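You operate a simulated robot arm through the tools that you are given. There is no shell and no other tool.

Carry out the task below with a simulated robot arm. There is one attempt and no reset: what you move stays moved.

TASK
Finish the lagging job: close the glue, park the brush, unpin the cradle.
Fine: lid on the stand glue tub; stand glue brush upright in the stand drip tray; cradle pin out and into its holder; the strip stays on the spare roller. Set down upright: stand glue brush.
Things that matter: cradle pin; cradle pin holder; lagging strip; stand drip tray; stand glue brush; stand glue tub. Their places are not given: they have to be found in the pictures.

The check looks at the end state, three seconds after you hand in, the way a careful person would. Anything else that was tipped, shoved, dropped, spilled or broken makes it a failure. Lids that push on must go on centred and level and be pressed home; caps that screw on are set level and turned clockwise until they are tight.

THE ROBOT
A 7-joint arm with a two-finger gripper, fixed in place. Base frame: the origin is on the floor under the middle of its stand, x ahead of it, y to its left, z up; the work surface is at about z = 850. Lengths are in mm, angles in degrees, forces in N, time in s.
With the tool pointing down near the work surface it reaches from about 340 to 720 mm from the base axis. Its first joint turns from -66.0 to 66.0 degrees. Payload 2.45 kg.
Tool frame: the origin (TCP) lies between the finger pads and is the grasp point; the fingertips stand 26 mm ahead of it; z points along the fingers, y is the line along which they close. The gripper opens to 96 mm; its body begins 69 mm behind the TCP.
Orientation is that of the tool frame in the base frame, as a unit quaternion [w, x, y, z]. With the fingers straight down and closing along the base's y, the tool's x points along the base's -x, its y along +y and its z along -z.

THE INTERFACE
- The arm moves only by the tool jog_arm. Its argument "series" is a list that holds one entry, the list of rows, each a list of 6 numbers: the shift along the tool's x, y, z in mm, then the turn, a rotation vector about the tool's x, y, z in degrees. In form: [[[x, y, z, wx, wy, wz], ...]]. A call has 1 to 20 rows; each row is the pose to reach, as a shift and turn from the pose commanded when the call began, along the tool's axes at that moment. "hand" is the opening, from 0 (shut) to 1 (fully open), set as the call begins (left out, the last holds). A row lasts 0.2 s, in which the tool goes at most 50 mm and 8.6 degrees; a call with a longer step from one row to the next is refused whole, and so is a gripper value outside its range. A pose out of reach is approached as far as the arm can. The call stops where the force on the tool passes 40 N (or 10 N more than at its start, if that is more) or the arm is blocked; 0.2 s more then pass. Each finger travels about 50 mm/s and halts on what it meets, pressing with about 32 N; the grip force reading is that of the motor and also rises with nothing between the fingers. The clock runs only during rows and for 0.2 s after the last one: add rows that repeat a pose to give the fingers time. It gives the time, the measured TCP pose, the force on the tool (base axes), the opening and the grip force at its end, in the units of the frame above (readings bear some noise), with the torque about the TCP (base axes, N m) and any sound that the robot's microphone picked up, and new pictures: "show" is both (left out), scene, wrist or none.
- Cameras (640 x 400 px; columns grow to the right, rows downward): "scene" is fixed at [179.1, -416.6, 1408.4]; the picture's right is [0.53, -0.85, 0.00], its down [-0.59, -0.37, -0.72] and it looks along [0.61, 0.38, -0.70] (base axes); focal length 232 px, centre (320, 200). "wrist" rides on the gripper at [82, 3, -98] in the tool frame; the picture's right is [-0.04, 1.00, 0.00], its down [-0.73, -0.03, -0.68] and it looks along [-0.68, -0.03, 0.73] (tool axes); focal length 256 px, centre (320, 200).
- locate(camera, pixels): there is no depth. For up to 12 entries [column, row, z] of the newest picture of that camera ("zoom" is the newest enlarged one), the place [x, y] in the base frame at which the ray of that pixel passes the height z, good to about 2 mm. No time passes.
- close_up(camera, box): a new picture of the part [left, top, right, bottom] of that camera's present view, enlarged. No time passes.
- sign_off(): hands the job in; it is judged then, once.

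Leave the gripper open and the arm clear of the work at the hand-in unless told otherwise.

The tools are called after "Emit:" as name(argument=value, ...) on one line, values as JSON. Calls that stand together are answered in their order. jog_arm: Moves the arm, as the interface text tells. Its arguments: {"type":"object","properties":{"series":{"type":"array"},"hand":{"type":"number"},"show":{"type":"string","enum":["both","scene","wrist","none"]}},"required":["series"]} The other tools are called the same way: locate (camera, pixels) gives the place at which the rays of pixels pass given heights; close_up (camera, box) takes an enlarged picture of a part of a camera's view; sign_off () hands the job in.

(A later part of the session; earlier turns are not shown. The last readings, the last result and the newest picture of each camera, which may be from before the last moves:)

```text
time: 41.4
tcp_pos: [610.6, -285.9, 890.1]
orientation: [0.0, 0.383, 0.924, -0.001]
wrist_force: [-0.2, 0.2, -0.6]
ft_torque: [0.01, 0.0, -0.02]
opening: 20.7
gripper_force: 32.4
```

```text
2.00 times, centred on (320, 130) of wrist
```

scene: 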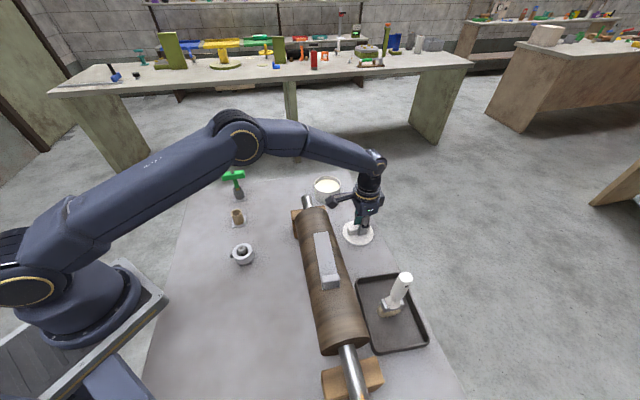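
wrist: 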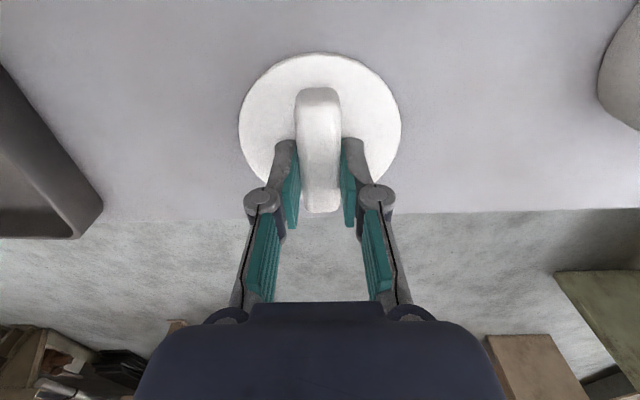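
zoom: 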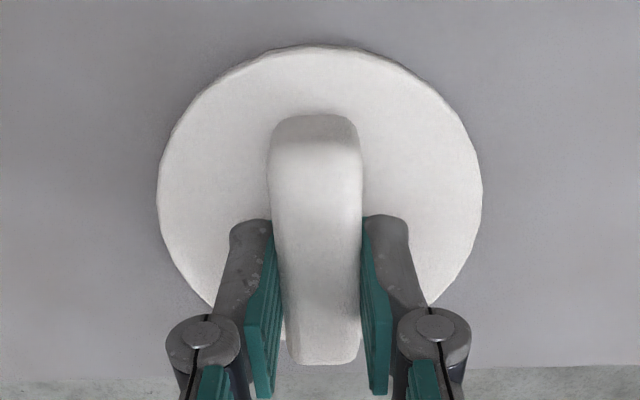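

The handle is held at 20.7 mm and the lid stayed put: its disc centre is at zoom column 320, offset (5.4, 0) mm in the tool frame. I will lift it straight up 110 mm.

Emit:
jog_arm(series=[[[0, 0, -8, 0, 0, 0], [0, 0, -30, 0, 0, 0], [0, 0, -60, 0, 0, 0], [0, 0, -90, 0, 0, 0], [0, 0, -110, 0, 0, 0], [0, 0, -110, 0, 0, 0]]], hand=0)

Emit:
close_up(camera="scene", box=[290, 130, 420, 250])

Emit:
close_up(camera="wrist", box=[200, 30, 440, 230])

```text
time: 42.8
tcp_pos: [612.5, -285.3, 1000.9]
orientation: [0.0, 0.382, 0.924, 0.001]
wrist_force: [-0.5, -0.2, -0.3]
ft_torque: [-0.02, 0.0, -0.01]
opening: 20.9
gripper_force: 32.2
```

scene: 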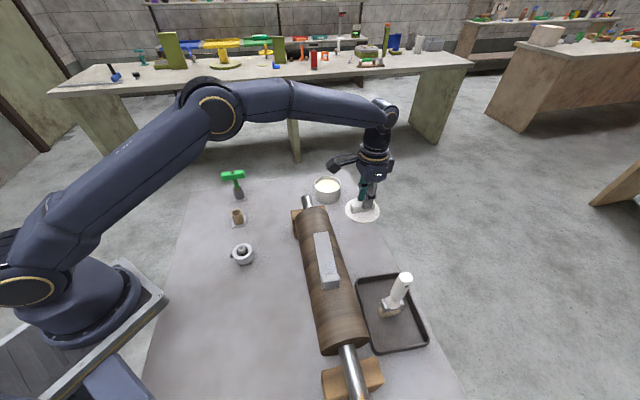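
wrist: 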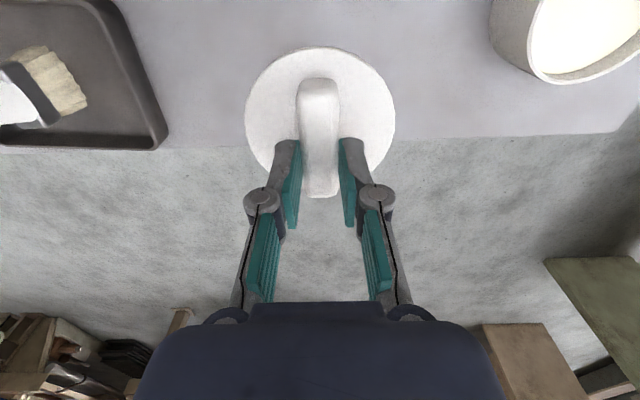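

```text
3.33 times, centred on (355, 190) of scene
```

zoom: 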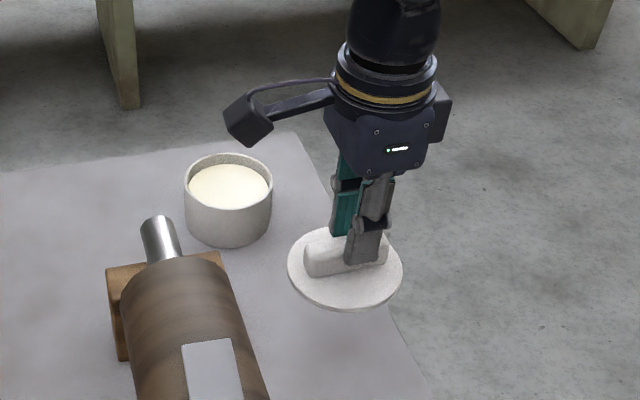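

```text
2.00 times, centred on (320, 130) of wrist
```

zoom: 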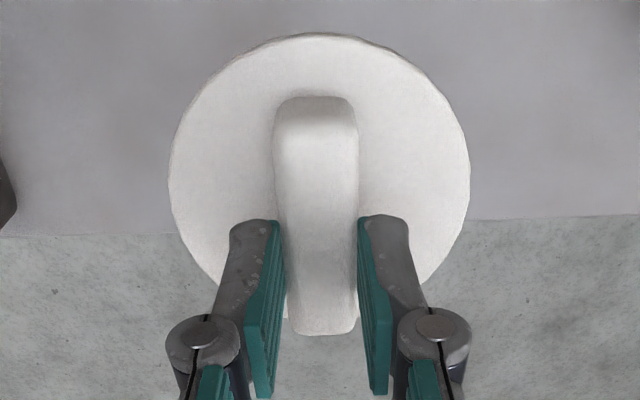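

The lid disc now looks smaller in the wrist view: 302 against 326 zoom px wide, with the handle end at row 335 against 365. It has slipped about 13 mm down in the grip, and only the fingertips still hold it. I will not carry it like this. I will lower it straight back to just above the table.

Emit:
jog_arm(series=[[[0, 0, 30, 0, 0, 0], [0, 0, 62, 0, 0, 0], [0, 0, 85, 0, 0, 0], [0, 0, 93, 0, 0, 0]]], hand=0)

Emit:
close_up(camera="wrist", box=[200, 30, 440, 230])

Emit:
close_up(camera="scene", box=[320, 190, 400, 260])

```text
time: 43.8
tcp_pos: [611.4, -284.3, 905.2]
orientation: [0.0, 0.383, 0.924, 0.0]
wrist_force: [-0.9, 0.0, 3.5]
ft_torque: [0.17, 0.19, 0.05]
opening: 21.1
gripper_force: 31.7
```

scene: 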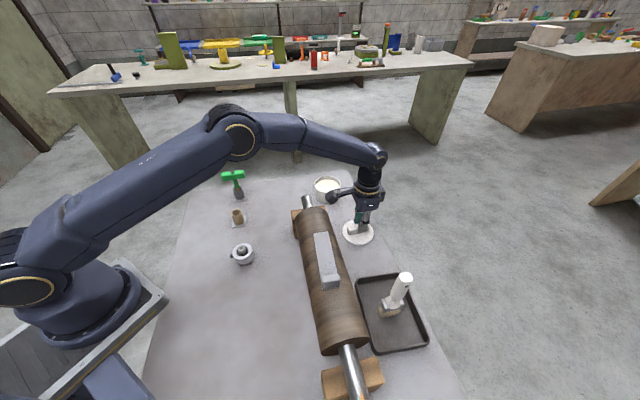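
wrist: 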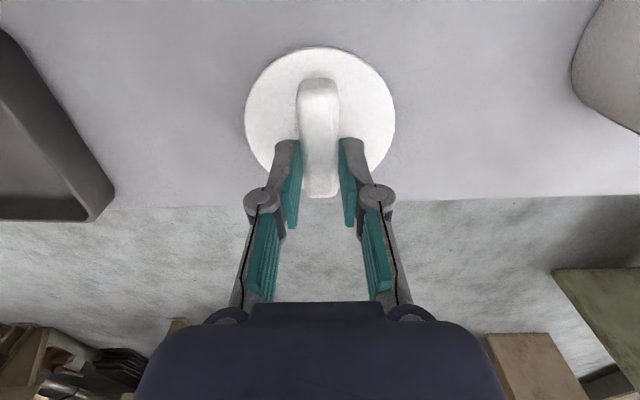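

```text
2.00 times, centred on (320, 130) of wrist
```

zoom: 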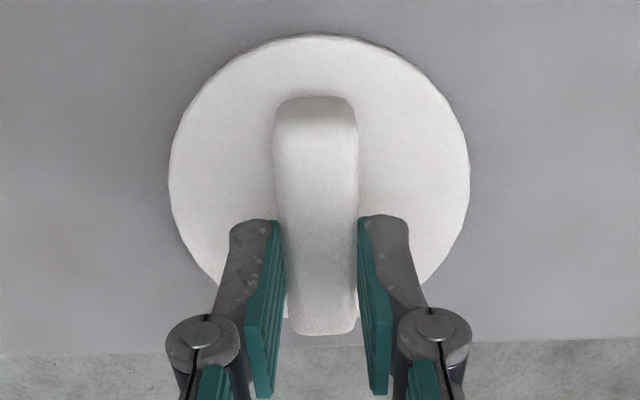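

```text
5.71 times, centred on (360, 225) of scene
```

zoom: 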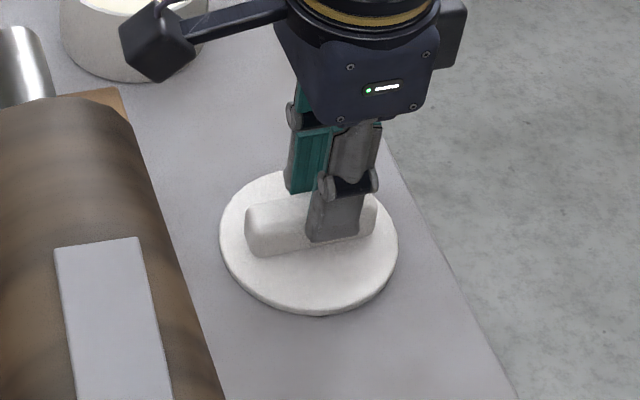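

The lid rests on the table again with a 3.5 N touch, and the view is unchanged since the slip, so it slipped once at breakaway and then held. I will open, go 18 mm deeper on the handle and grip again.

Emit:
jog_arm(series=[[[0, 0, 0, 0, 0, 0], [0, 0, 0, 0, 0, 0], [0, 0, 0, 0, 0, 0], [0, 0, 6, 0, 0, 0], [0, 0, 12, 0, 0, 0], [0, 0, 16, 0, 0, 0], [0, 0, 19, 0, 0, 0], [0, 0, 19, 0, 0, 0]]], hand=0.6)

Emit:
close_up(camera="wrist", box=[200, 30, 440, 230])

```text
time: 45.6
tcp_pos: [612.2, -285.3, 886.1]
orientation: [0.0, 0.382, 0.924, 0.0]
wrist_force: [-0.3, 0.0, 0.0]
ft_torque: [0.01, -0.05, 0.01]
opening: 57.7
gripper_force: 0.0
```

scene: 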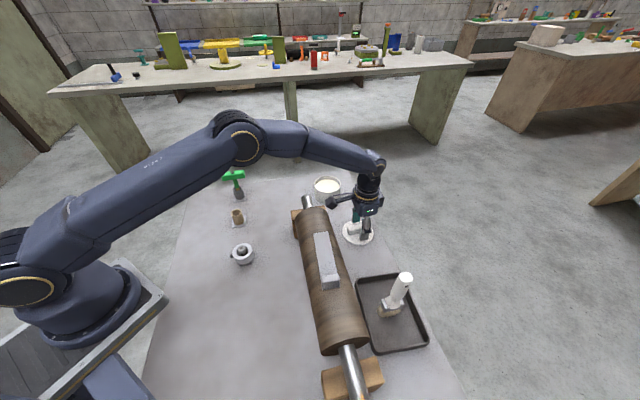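
wrist: 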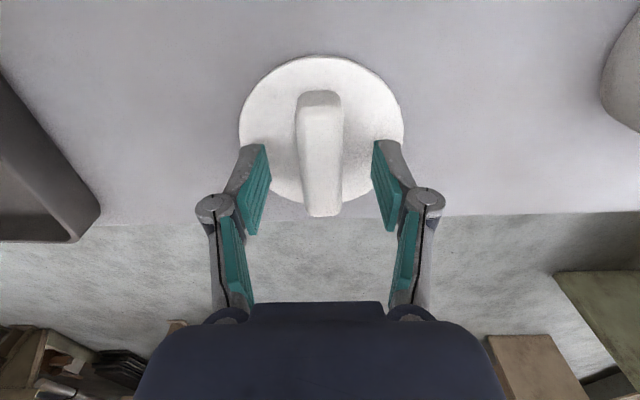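

```text
2.00 times, centred on (320, 130) of wrist
```

zoom: 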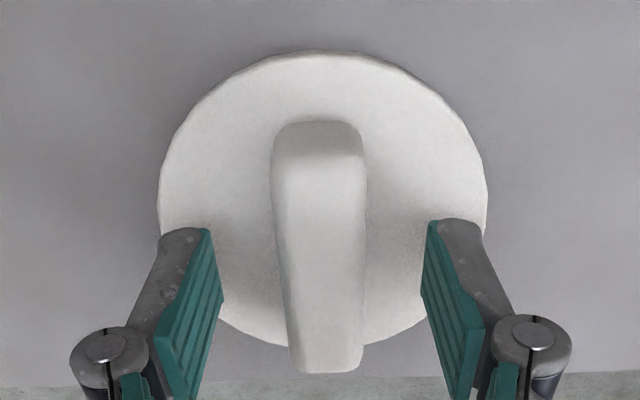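

The pads straddle the handle with the tips just above the disc. I will close, hold a little longer, and then lift only a few millimetres.

Emit:
jog_arm(series=[[[0, 0, 0, 0, 0, 0], [0, 0, 0, 0, 0, 0], [0, 0, 0, 0, 0, 0], [0, 0, 0, 0, 0, 0], [0, 0, 0, 0, 0, 0], [0, 0, 0, 0, 0, 0]]], hand=0)

Emit:
close_up(camera="wrist", box=[200, 30, 440, 230])

Emit:
jog_arm(series=[[[0, 0, -1, 0, 0, 0], [0, 0, -2.5, 0, 0, 0], [0, 0, -4.5, 0, 0, 0], [0, 0, -7, 0, 0, 0], [0, 0, -7, 0, 0, 0]]], hand=0)

Emit:
close_up(camera="wrist", box=[200, 30, 440, 230])

```text
time: 47.0
tcp_pos: [610.1, -284.9, 887.5]
orientation: [0.0, 0.382, 0.924, -0.001]
wrist_force: [0.8, 0.5, 0.6]
ft_torque: [0.02, 0.0, -0.02]
opening: 20.6
gripper_force: 32.5
```

scene: 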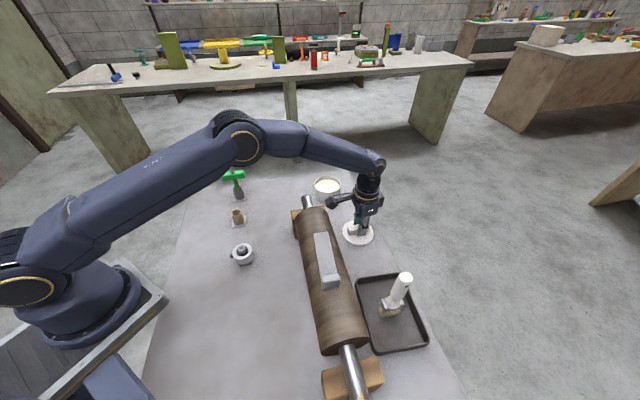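
wrist: 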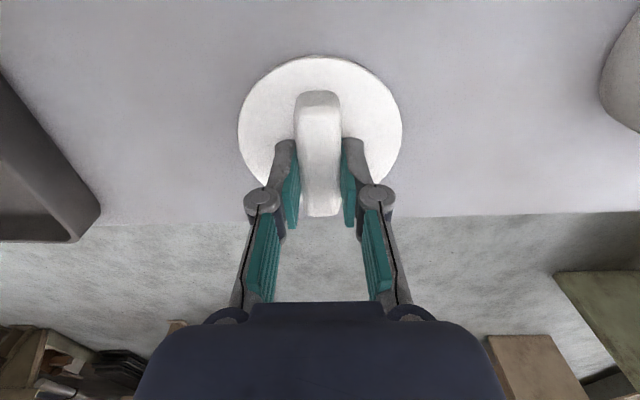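

```text
2.00 times, centred on (320, 130) of wrist
```

zoom: 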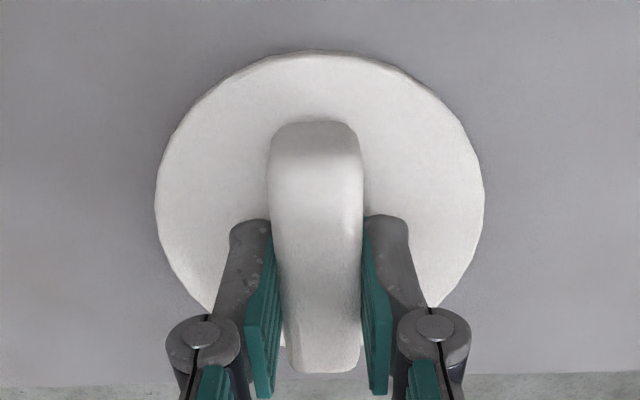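

```text
time: 48.2
tcp_pos: [611.7, -284.6, 895.5]
orientation: [0.0, 0.384, 0.923, 0.0]
wrist_force: [-0.8, -0.5, 0.1]
ft_torque: [-0.02, 0.01, -0.02]
opening: 20.7
gripper_force: 32.2
```

scene: 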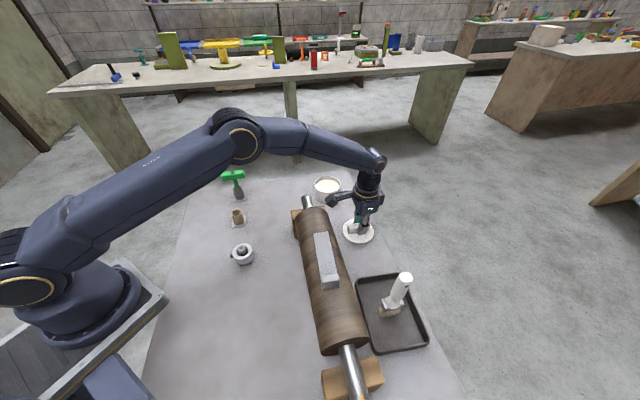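
wrist: 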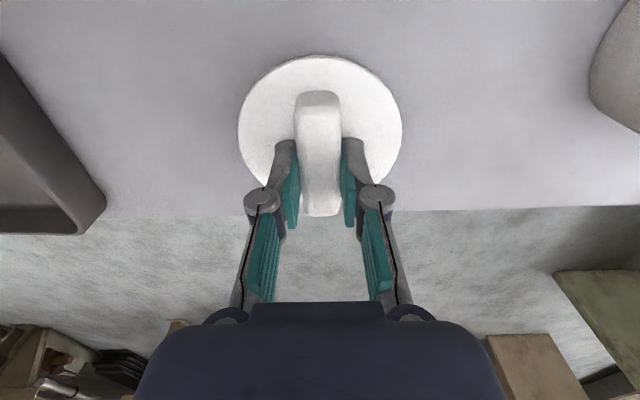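

```text
2.00 times, centred on (320, 130) of wrist
```

zoom: 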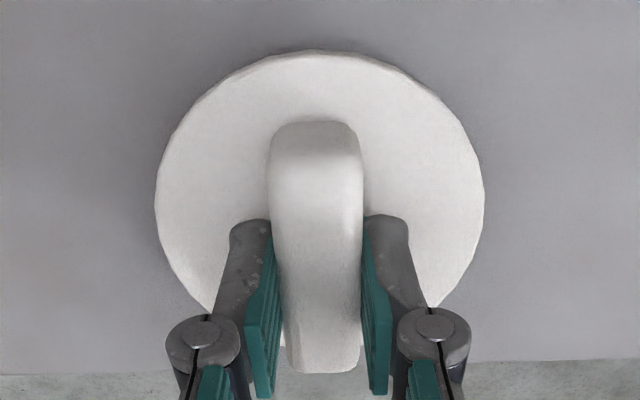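

The lid came up with the gripper this time: the disc is unchanged at columns 155–484. I will continue lifting gently in 10 mm rows and check again for slip.

Emit:
jog_arm(series=[[[0, 0, -4, 0, 0, 0], [0, 0, -10, 0, 0, 0], [0, 0, -18, 0, 0, 0], [0, 0, -27, 0, 0, 0], [0, 0, -36, 0, 0, 0], [0, 0, -43, 0, 0, 0], [0, 0, -46, 0, 0, 0], [0, 0, -46, 0, 0, 0]]], hand=0)

Emit:
close_up(camera="wrist", box=[200, 30, 440, 230])

```text
time: 50.0
tcp_pos: [610.7, -285.4, 939.0]
orientation: [-0.001, 0.383, 0.924, 0.001]
wrist_force: [-0.2, 0.2, -0.1]
ft_torque: [0.0, 0.04, -0.03]
opening: 20.8
gripper_force: 31.8
```

scene: 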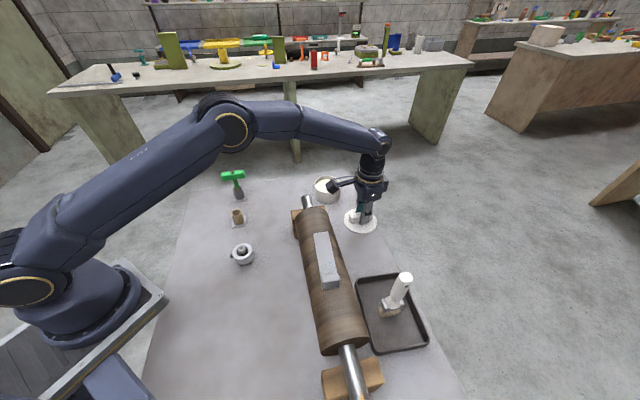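
wrist: 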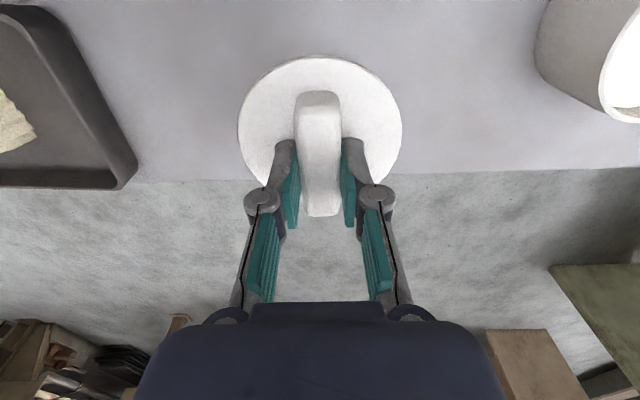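

```text
2.00 times, centred on (320, 130) of wrist
```

zoom: 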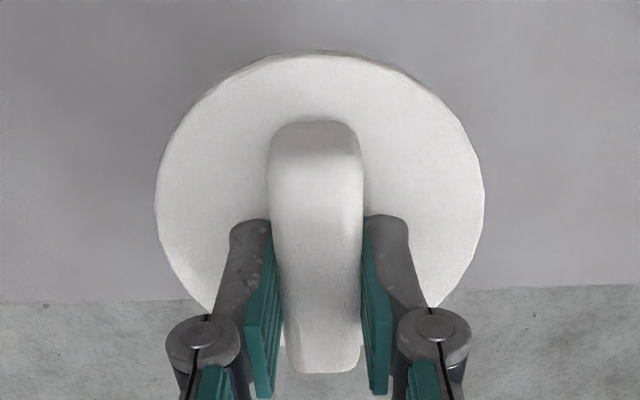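

There is no slip this time, and the lid's centre is 5 mm inward of the TCP with no sideways offset. I will carry it slowly, under 13 mm per row, to above the tub and stop with the lid about 35 mm above the rim.

Emit:
jog_arm(series=[[[0.9, 3.6, -3, 0, 0, 0], [2.8, 10.7, -9, 0, 0, 0], [5.5, 21.4, -15, 0, 0, 0], [8.3, 32.1, -21, 0, 0, 0], [11.5, 44.6, -27, 0, 0, 0], [14.7, 57, -32, 0, 0, 0], [17.9, 69.5, -35, 0, 0, 0], [21.1, 82, -35, 0, 0, 0], [24.3, 94.5, -35, 0, 0, 0], [27.5, 107, -35, 0, 0, 0], [30.8, 119.4, -35, 0, 0, 0], [34, 131.9, -35, 0, 0, 0], [37.2, 144.4, -35, 0, 0, 0], [40, 155.1, -35, 0, 0, 0], [42.3, 164, -35, 0, 0, 0], [44.1, 171.1, -35, 0, 0, 0], [45.4, 176.4, -35, 0, 0, 0], [45.9, 178.2, -35, 0, 0, 0], [45.9, 178.2, -35, 0, 0, 0]]], hand=0)

Emit:
close_up(camera="wrist", box=[200, 30, 440, 230])

Emit:
close_up(camera="scene", box=[295, 150, 360, 210])

```text
time: 54.0
tcp_pos: [704.9, -126.9, 975.2]
orientation: [0.0, 0.383, 0.924, 0.001]
wrist_force: [0.6, -0.3, -1.1]
ft_torque: [0.04, 0.04, 0.02]
opening: 21.1
gripper_force: 31.7
```

scene: 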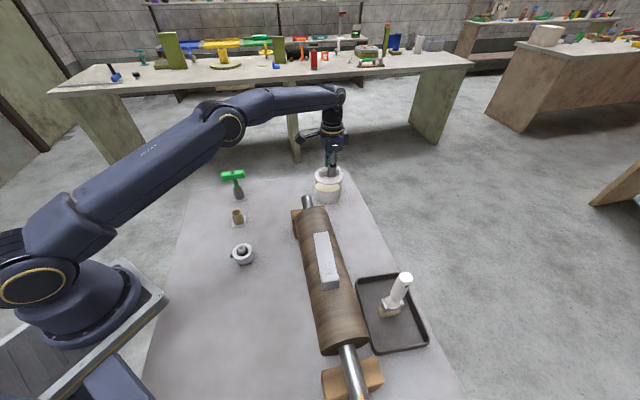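
wrist: 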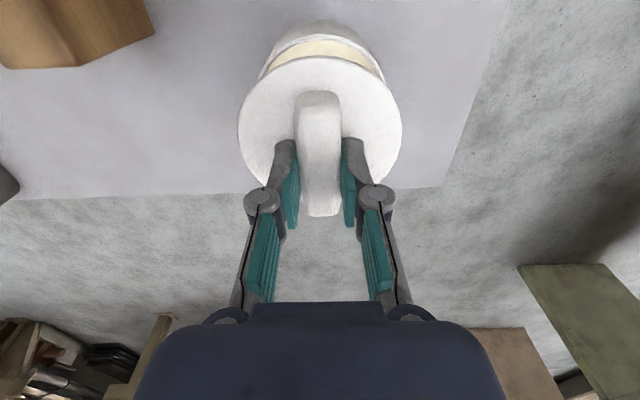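

```text
2.00 times, centred on (320, 130) of wrist
```

zoom: 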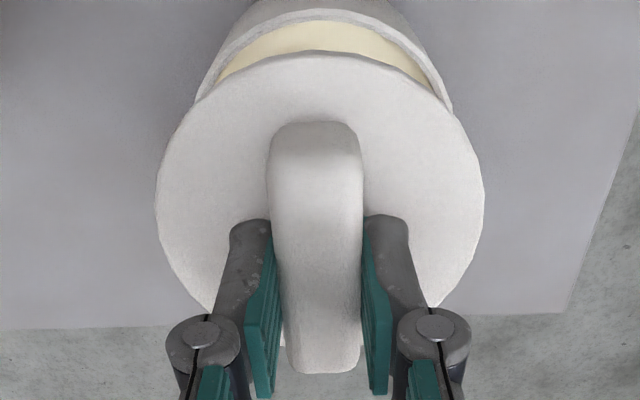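

```text
6.67 times, centred on (328, 180) of scene
```

zoom: 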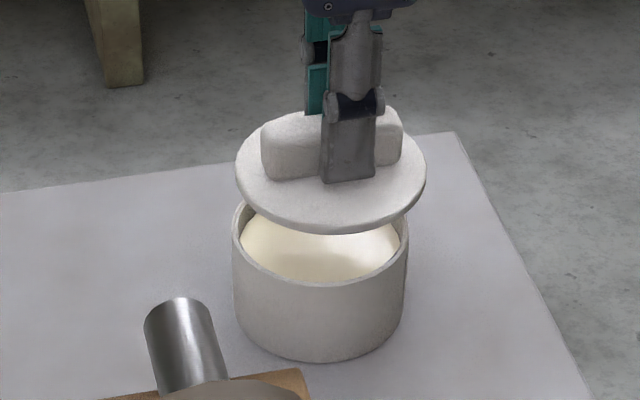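

The lid hovers over the tub without slipping. Both views suggest the tub's centre lies 2–4 mm along the tool's +x from the lid's centre. I will enlarge further to measure this.

Emit:
close_up(camera="scene", box=[308, 162, 348, 202])

Emit:
close_up(camera="wrist", box=[230, 10, 410, 110])

```text
10.00 times, centred on (328, 182) of scene
```

zoom: 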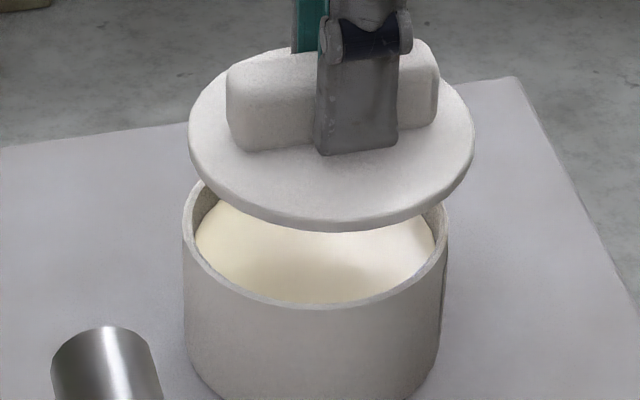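

```text
3.56 times, centred on (320, 60) of wrist
```

zoom: 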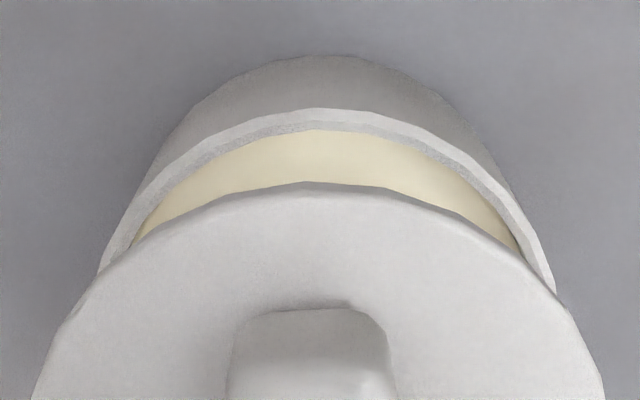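

In the scene zoom the lid spans columns 188–475 (centre 331.5) and the tub spans 183–447 (centre 315). Allowing for depth, the lid should move about 4 mm along the tool's +x; the wrist view says about 2 mm, plus 0.7 mm in y. I will move +3.0 in x and +0.8 in y, come down 18 mm, and measure again at closer range.

Emit:
jog_arm(series=[[[1, 0.3, 2, 0, 0, 0], [2, 0.6, 6, 0, 0, 0], [3, 0.8, 10, 0, 0, 0], [3, 0.8, 14, 0, 0, 0], [3, 0.8, 17, 0, 0, 0], [3, 0.8, 18, 0, 0, 0], [3, 0.8, 18, 0, 0, 0]]], hand=0)

Emit:
close_up(camera="scene", box=[308, 162, 348, 202])

Emit:
close_up(camera="wrist", box=[230, 10, 410, 110])

```text
time: 55.6
tcp_pos: [702.9, -122.7, 957.2]
orientation: [0.0, 0.383, 0.924, 0.0]
wrist_force: [-0.4, 0.9, 0.3]
ft_torque: [-0.02, 0.03, -0.01]
opening: 20.6
gripper_force: 31.9
```

scene: 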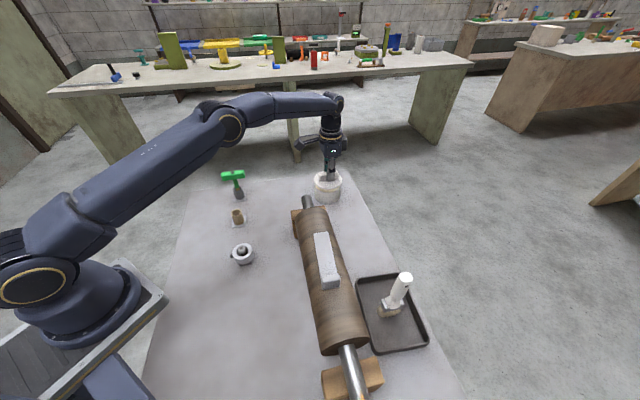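
wrist: 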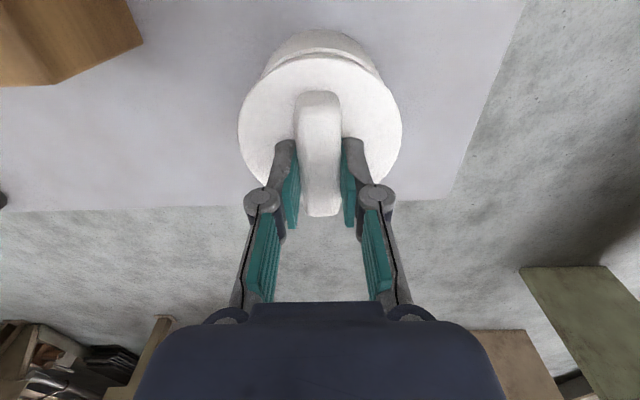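

```text
10.00 times, centred on (328, 182) of scene
```

zoom: 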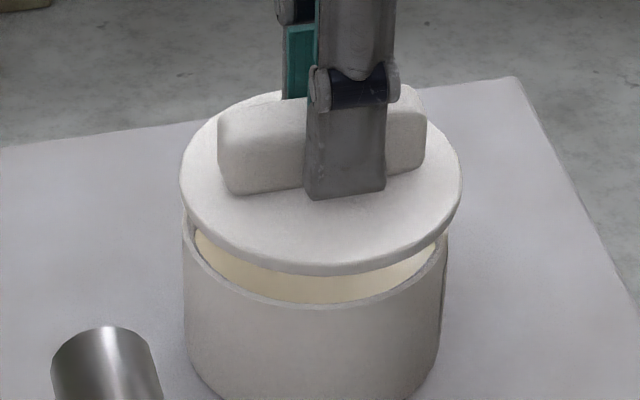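

```text
3.56 times, centred on (320, 60) of wrist
```

zoom: 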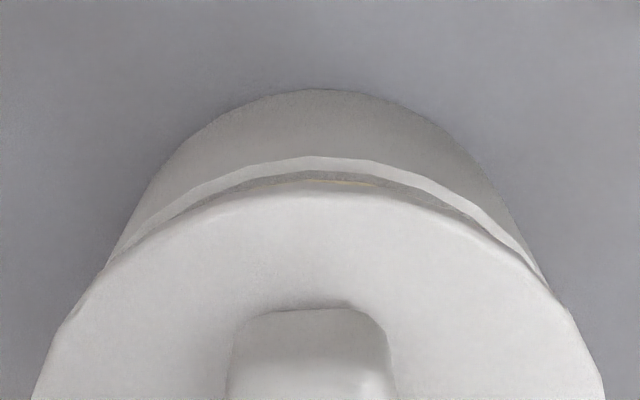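

At closer range the scene shows the lid (180–462) nearly over the tub (183–447). Both views agree on a remaining offset of about +0.9 mm in x and +0.8 mm in y. I will apply that and lower 12 mm, to about 4–5 mm above the rim, then measure once more.

Emit:
jog_arm(series=[[[0.5, 0.4, 2, 0, 0, 0], [0.9, 0.8, 5, 0, 0, 0], [0.9, 0.8, 8, 0, 0, 0], [0.9, 0.8, 11, 0, 0, 0], [0.9, 0.8, 12, 0, 0, 0], [0.9, 0.8, 12, 0, 0, 0]]], hand=0)

Emit:
close_up(camera="scene", box=[308, 162, 348, 202])

Emit:
close_up(camera="wrist", box=[220, 20, 420, 140])

```text
time: 57.0
tcp_pos: [703.0, -123.8, 944.1]
orientation: [-0.001, 0.383, 0.924, 0.001]
wrist_force: [0.8, 0.7, -0.3]
ft_torque: [0.0, -0.02, -0.01]
opening: 21.0
gripper_force: 32.2
```

scene: 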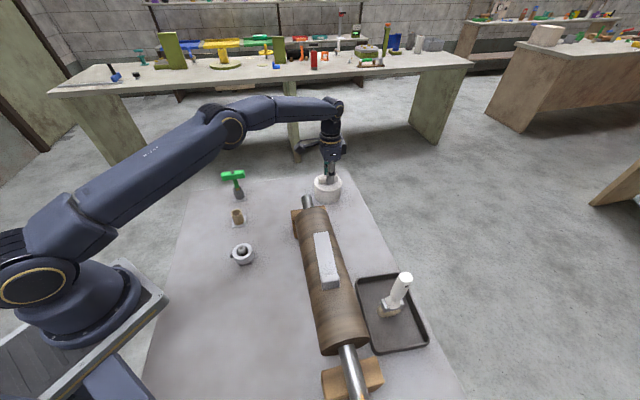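
wrist: 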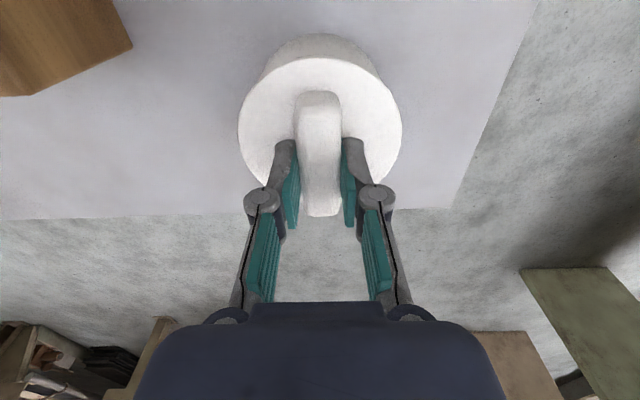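

```text
10.00 times, centred on (328, 182) of scene
```

zoom: 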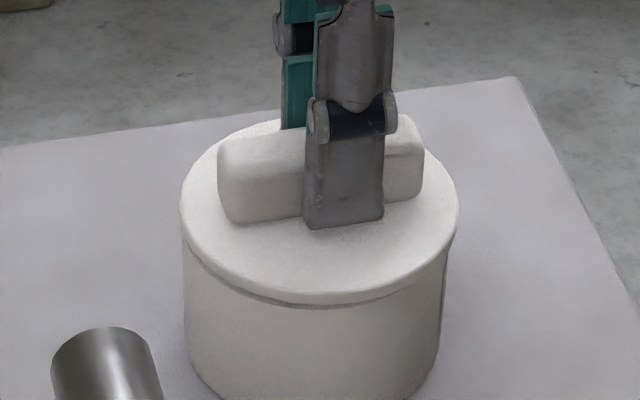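

```text
3.20 times, centred on (320, 80) of wrist
```

zoom: 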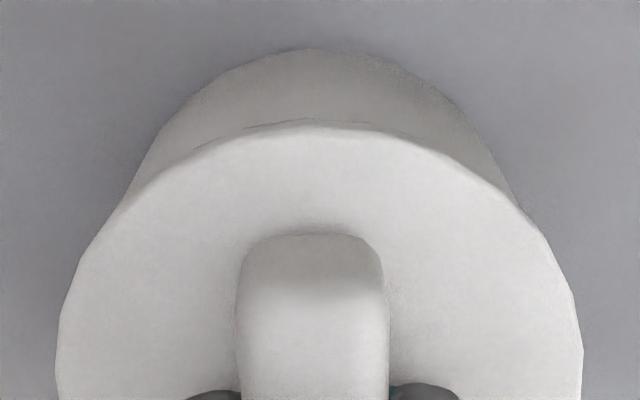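

The lid is just above the rim. To judge the overhang I will enlarge the left edge (near main column 314) and the right edge (near column 342) separately.

Emit:
close_up(camera="scene", box=[308, 178, 324, 194])

Emit:
close_up(camera="scene", box=[332, 178, 348, 194])

Emit:
close_up(camera="wrist", box=[230, 60, 280, 110])

Emit:
close_up(camera="wrist", box=[360, 60, 410, 110])

```text
16.00 times, centred on (316, 186) of scene
```

zoom: 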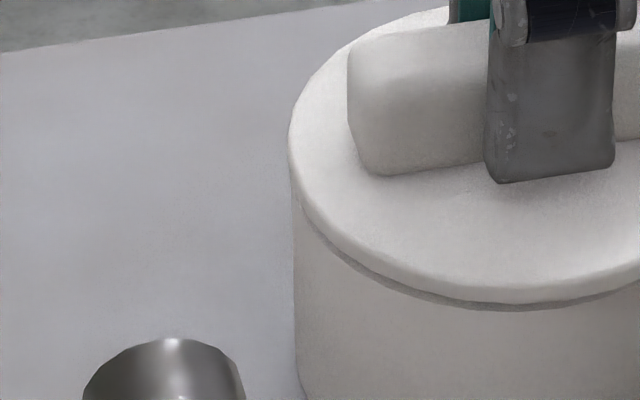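

```text
16.00 times, centred on (340, 186) of scene
```

zoom: 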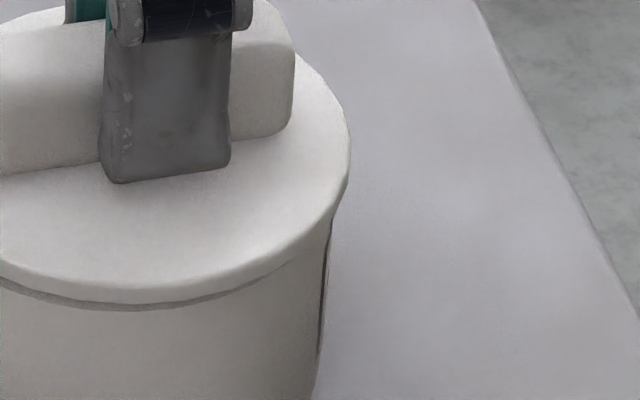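

```text
8.00 times, centred on (255, 85) of wrist
```

zoom: 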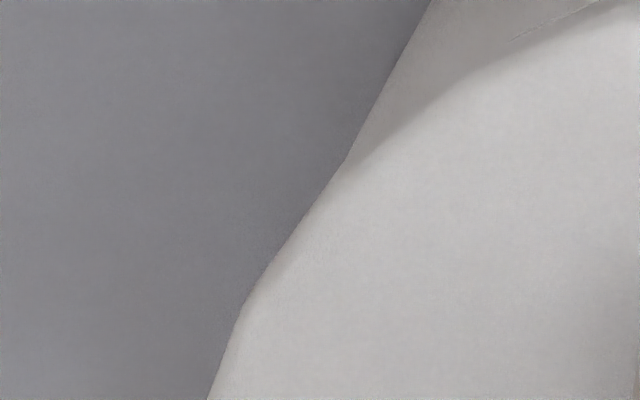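

```text
8.00 times, centred on (385, 85) of wrist
```

zoom: 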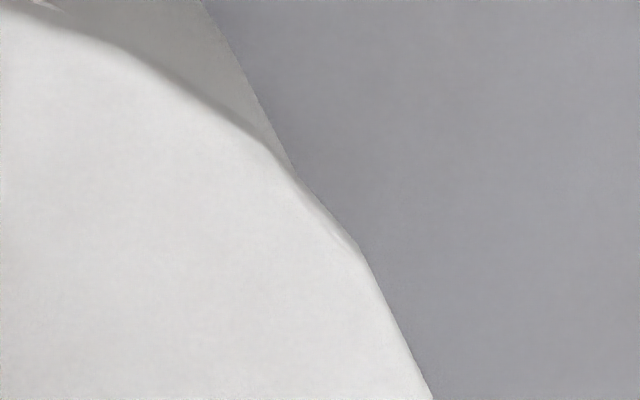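

The lid overhangs 0.25 px on the left and 1.2 px on the right, which means the tub lies about 1.35 mm along the tool's +x. The wrist view shows the y alignment is symmetrical (junctions at columns 258.75 and 380.4), and its near-edge overlap agrees with the 1.35 mm. I will apply that, lower 3 mm, and look at both edges again.

Emit:
jog_arm(series=[[[0.7, 0, 0, 0, 0, 0], [1.35, 0, 1, 0, 0, 0], [1.35, 0, 2, 0, 0, 0], [1.35, 0, 3, 0, 0, 0], [1.35, 0, 3, 0, 0, 0]]], hand=0)

Emit:
close_up(camera="scene", box=[308, 178, 324, 194])

Emit:
close_up(camera="scene", box=[332, 178, 348, 194])

Emit:
close_up(camera="wrist", box=[220, 20, 420, 140])

```text
time: 58.2
tcp_pos: [702.5, -121.0, 942.0]
orientation: [0.001, 0.383, 0.924, 0.001]
wrist_force: [-0.3, -0.4, -0.4]
ft_torque: [0.01, -0.01, 0.0]
opening: 20.8
gripper_force: 31.9
```

scene: 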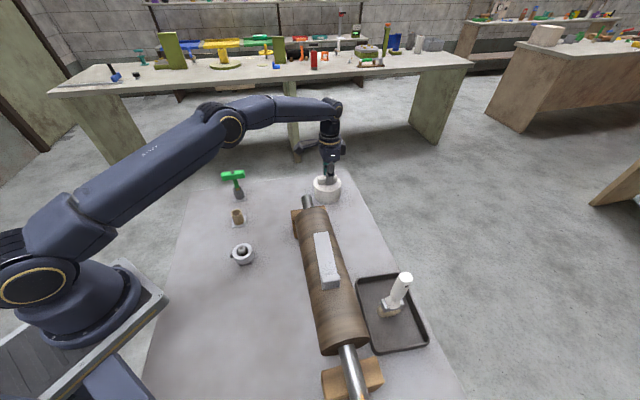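
wrist: 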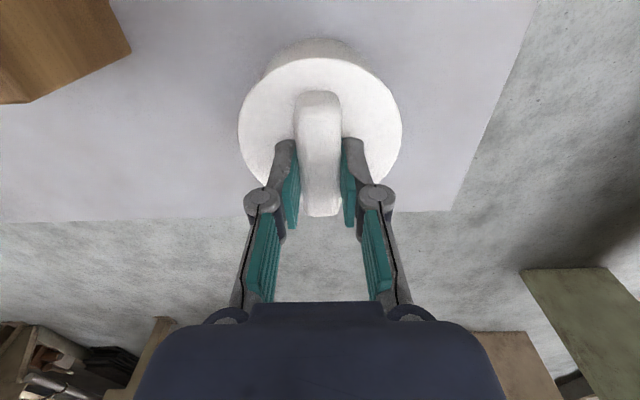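

```text
16.00 times, centred on (316, 186) of scene
```

zoom: 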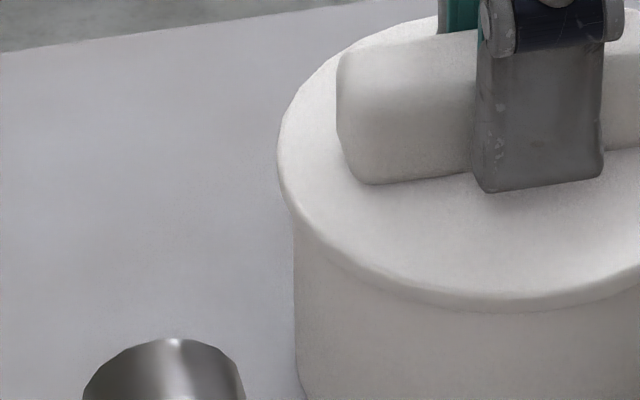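

```text
16.00 times, centred on (340, 186) of scene
```

zoom: 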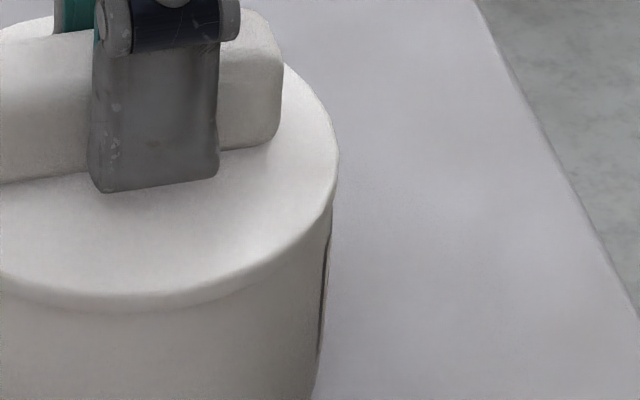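

```text
3.20 times, centred on (320, 80) of wrist
```

zoom: 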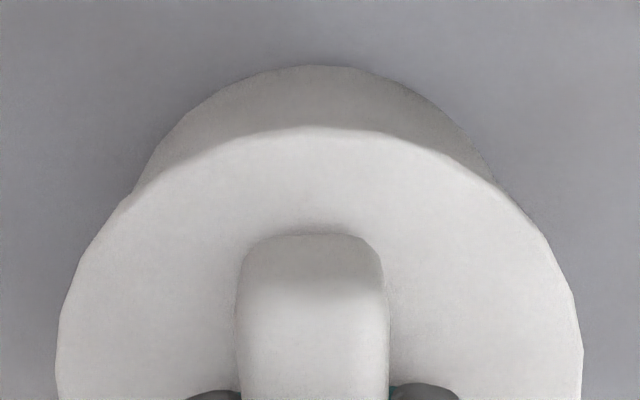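

Now the overhang is 1.0 px on the left and 0.44 px on the right, so the lid went about 1 mm too far. I will move back 1.0 mm in x, hold, and look again before lowering.

Emit:
jog_arm(series=[[[-0.5, 0, 0, 0, 0, 0], [-1.0, 0, 0, 0, 0, 0], [-1.0, 0, 0, 0, 0, 0], [-1.0, 0, 0, 0, 0, 0]]], hand=0)

Emit:
close_up(camera="scene", box=[308, 178, 324, 194])

Emit:
close_up(camera="scene", box=[332, 178, 348, 194])

Emit:
close_up(camera="wrist", box=[220, 20, 420, 140])

```text
time: 59.2
tcp_pos: [703.1, -122.4, 942.3]
orientation: [0.0, 0.383, 0.924, 0.0]
wrist_force: [0.0, 0.2, -0.8]
ft_torque: [0.01, 0.02, 0.0]
opening: 21.1
gripper_force: 31.7
```

scene: 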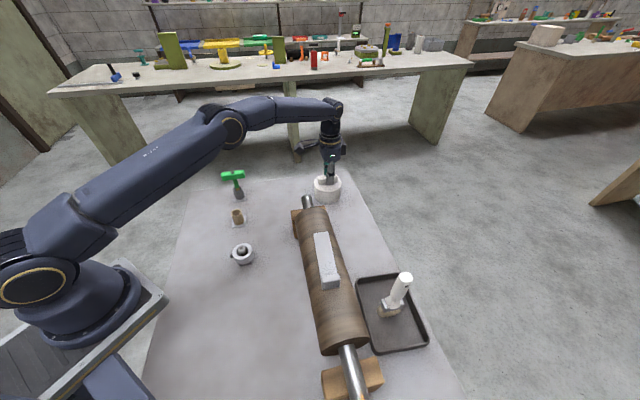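
wrist: 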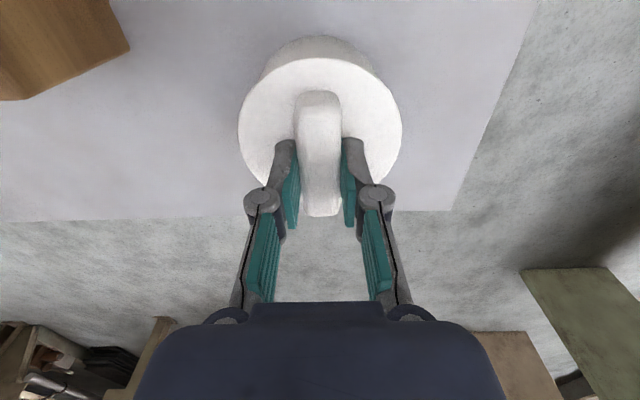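

```text
16.00 times, centred on (316, 186) of scene
```

zoom: 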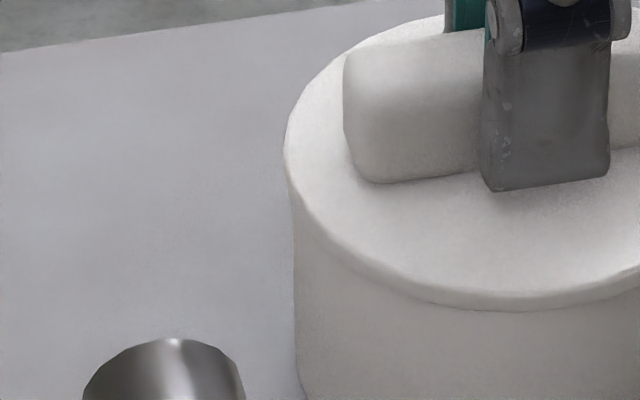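

```text
16.00 times, centred on (340, 186) of scene
```

zoom: 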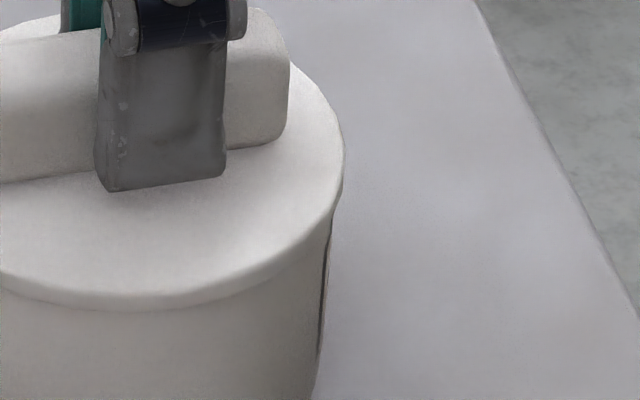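

```text
3.20 times, centred on (320, 80) of wrist
```

zoom: 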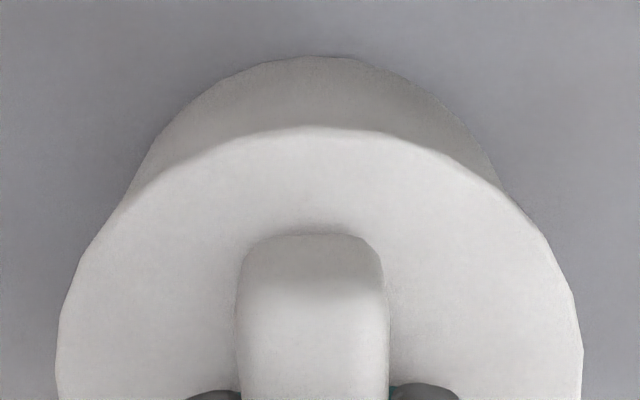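

The overhangs are now 10 and 13 zoom px, so x is centred to about 0.2 mm. I will check y more closely at both wrist junctions.

Emit:
close_up(camera="wrist", box=[235, 55, 285, 105])

Emit:
close_up(camera="wrist", box=[355, 55, 405, 105])

Emit:
close_up(camera="wrist", box=[285, 25, 355, 75])

```text
8.00 times, centred on (260, 80) of wrist
```

zoom: 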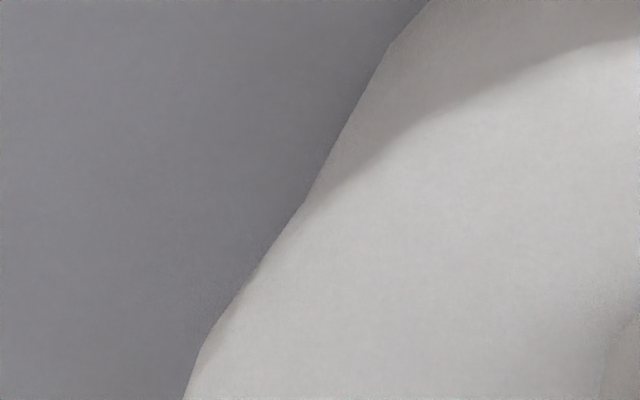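

```text
8.00 times, centred on (380, 80) of wrist
```

zoom: 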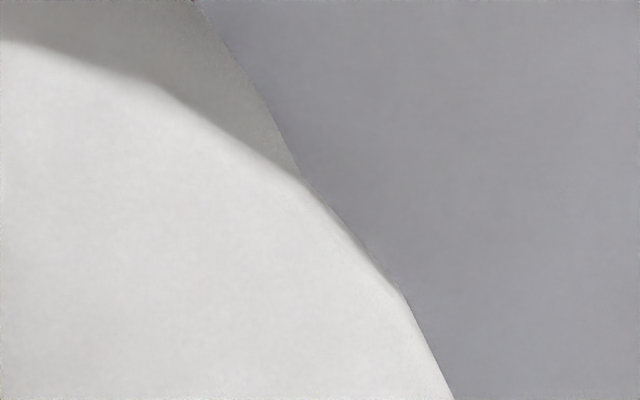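

```text
8.00 times, centred on (320, 50) of wrist
```

zoom: 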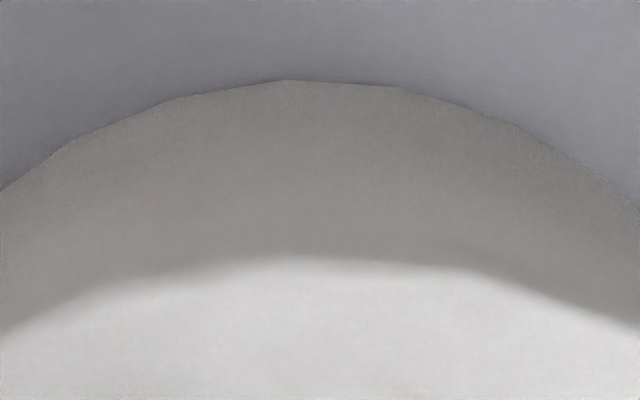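

The tub and lid silhouettes share the same mid-column (319.5 against 319.2–319.9), so y is centred as well. I will lower in 1 mm steps until the lid touches the rim.

Emit:
jog_arm(series=[[[0, 0, 1, 0, 0, 0], [0, 0, 2, 0, 0, 0], [0, 0, 2, 0, 0, 0]]], hand=0, show="none")

```text
time: 60.0
tcp_pos: [704.6, -121.0, 941.2]
orientation: [0.002, 0.382, 0.924, 0.0]
wrist_force: [-3.3, -0.6, 19.0]
ft_torque: [0.36, 0.45, 0.08]
opening: 20.9
gripper_force: 32.0
```

Contact: 19 N at z ≈ 941. I will look at the lid's seating from both sides before pressing.

Emit:
jog_arm(series=[[[0, 0, -0.5, 0, 0, 0], [0, 0, -0.5, 0, 0, 0]]], hand=0)

Emit:
close_up(camera="scene", box=[308, 178, 324, 194])

Emit:
close_up(camera="scene", box=[332, 178, 348, 194])

Emit:
close_up(camera="scene", box=[308, 165, 348, 205])

Emit:
close_up(camera="wrist", box=[220, 20, 420, 140])

```text
time: 60.6
tcp_pos: [703.8, -122.8, 941.2]
orientation: [0.002, 0.382, 0.924, 0.001]
wrist_force: [-1.7, -0.8, 23.2]
ft_torque: [0.02, 0.09, 0.01]
opening: 20.8
gripper_force: 32.0
```

scene: 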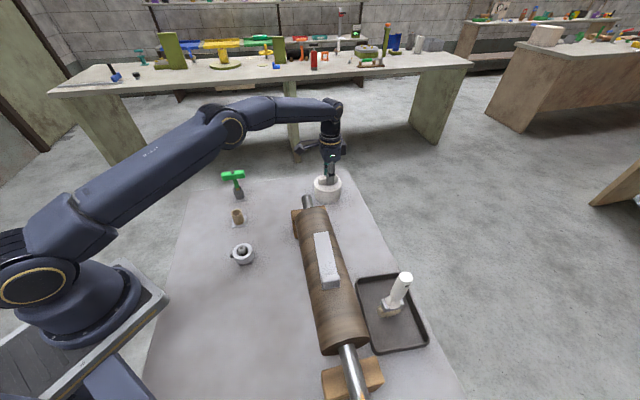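
wrist: 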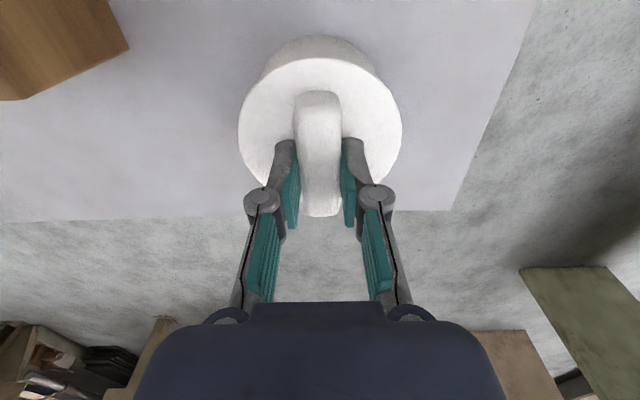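

```text
16.00 times, centred on (316, 186) of scene
```

zoom: 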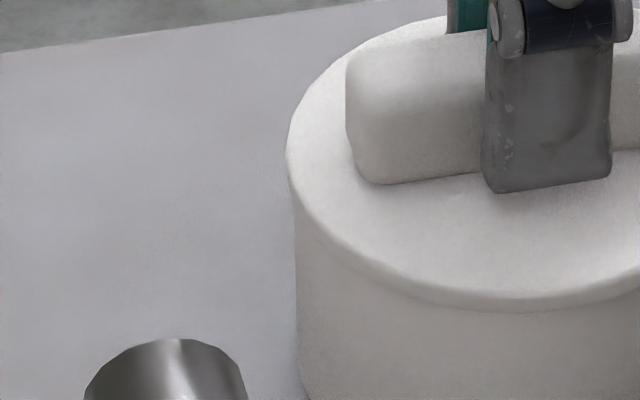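

```text
16.00 times, centred on (340, 186) of scene
```

zoom: 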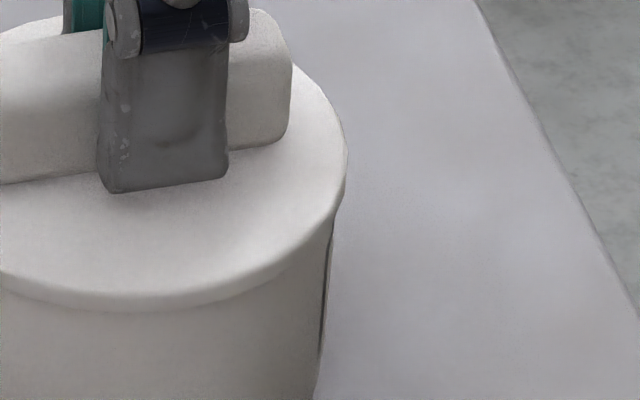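

```text
10.00 times, centred on (328, 185) of scene
```

zoom: 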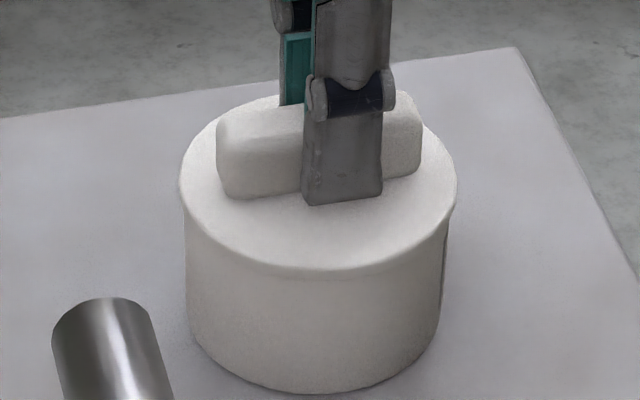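

```text
3.20 times, centred on (320, 80) of wrist
```

zoom: 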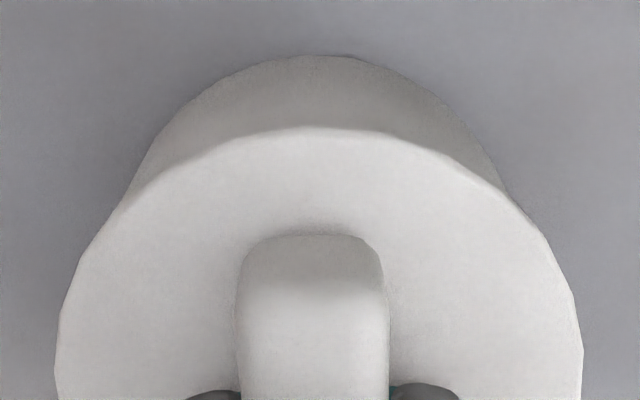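

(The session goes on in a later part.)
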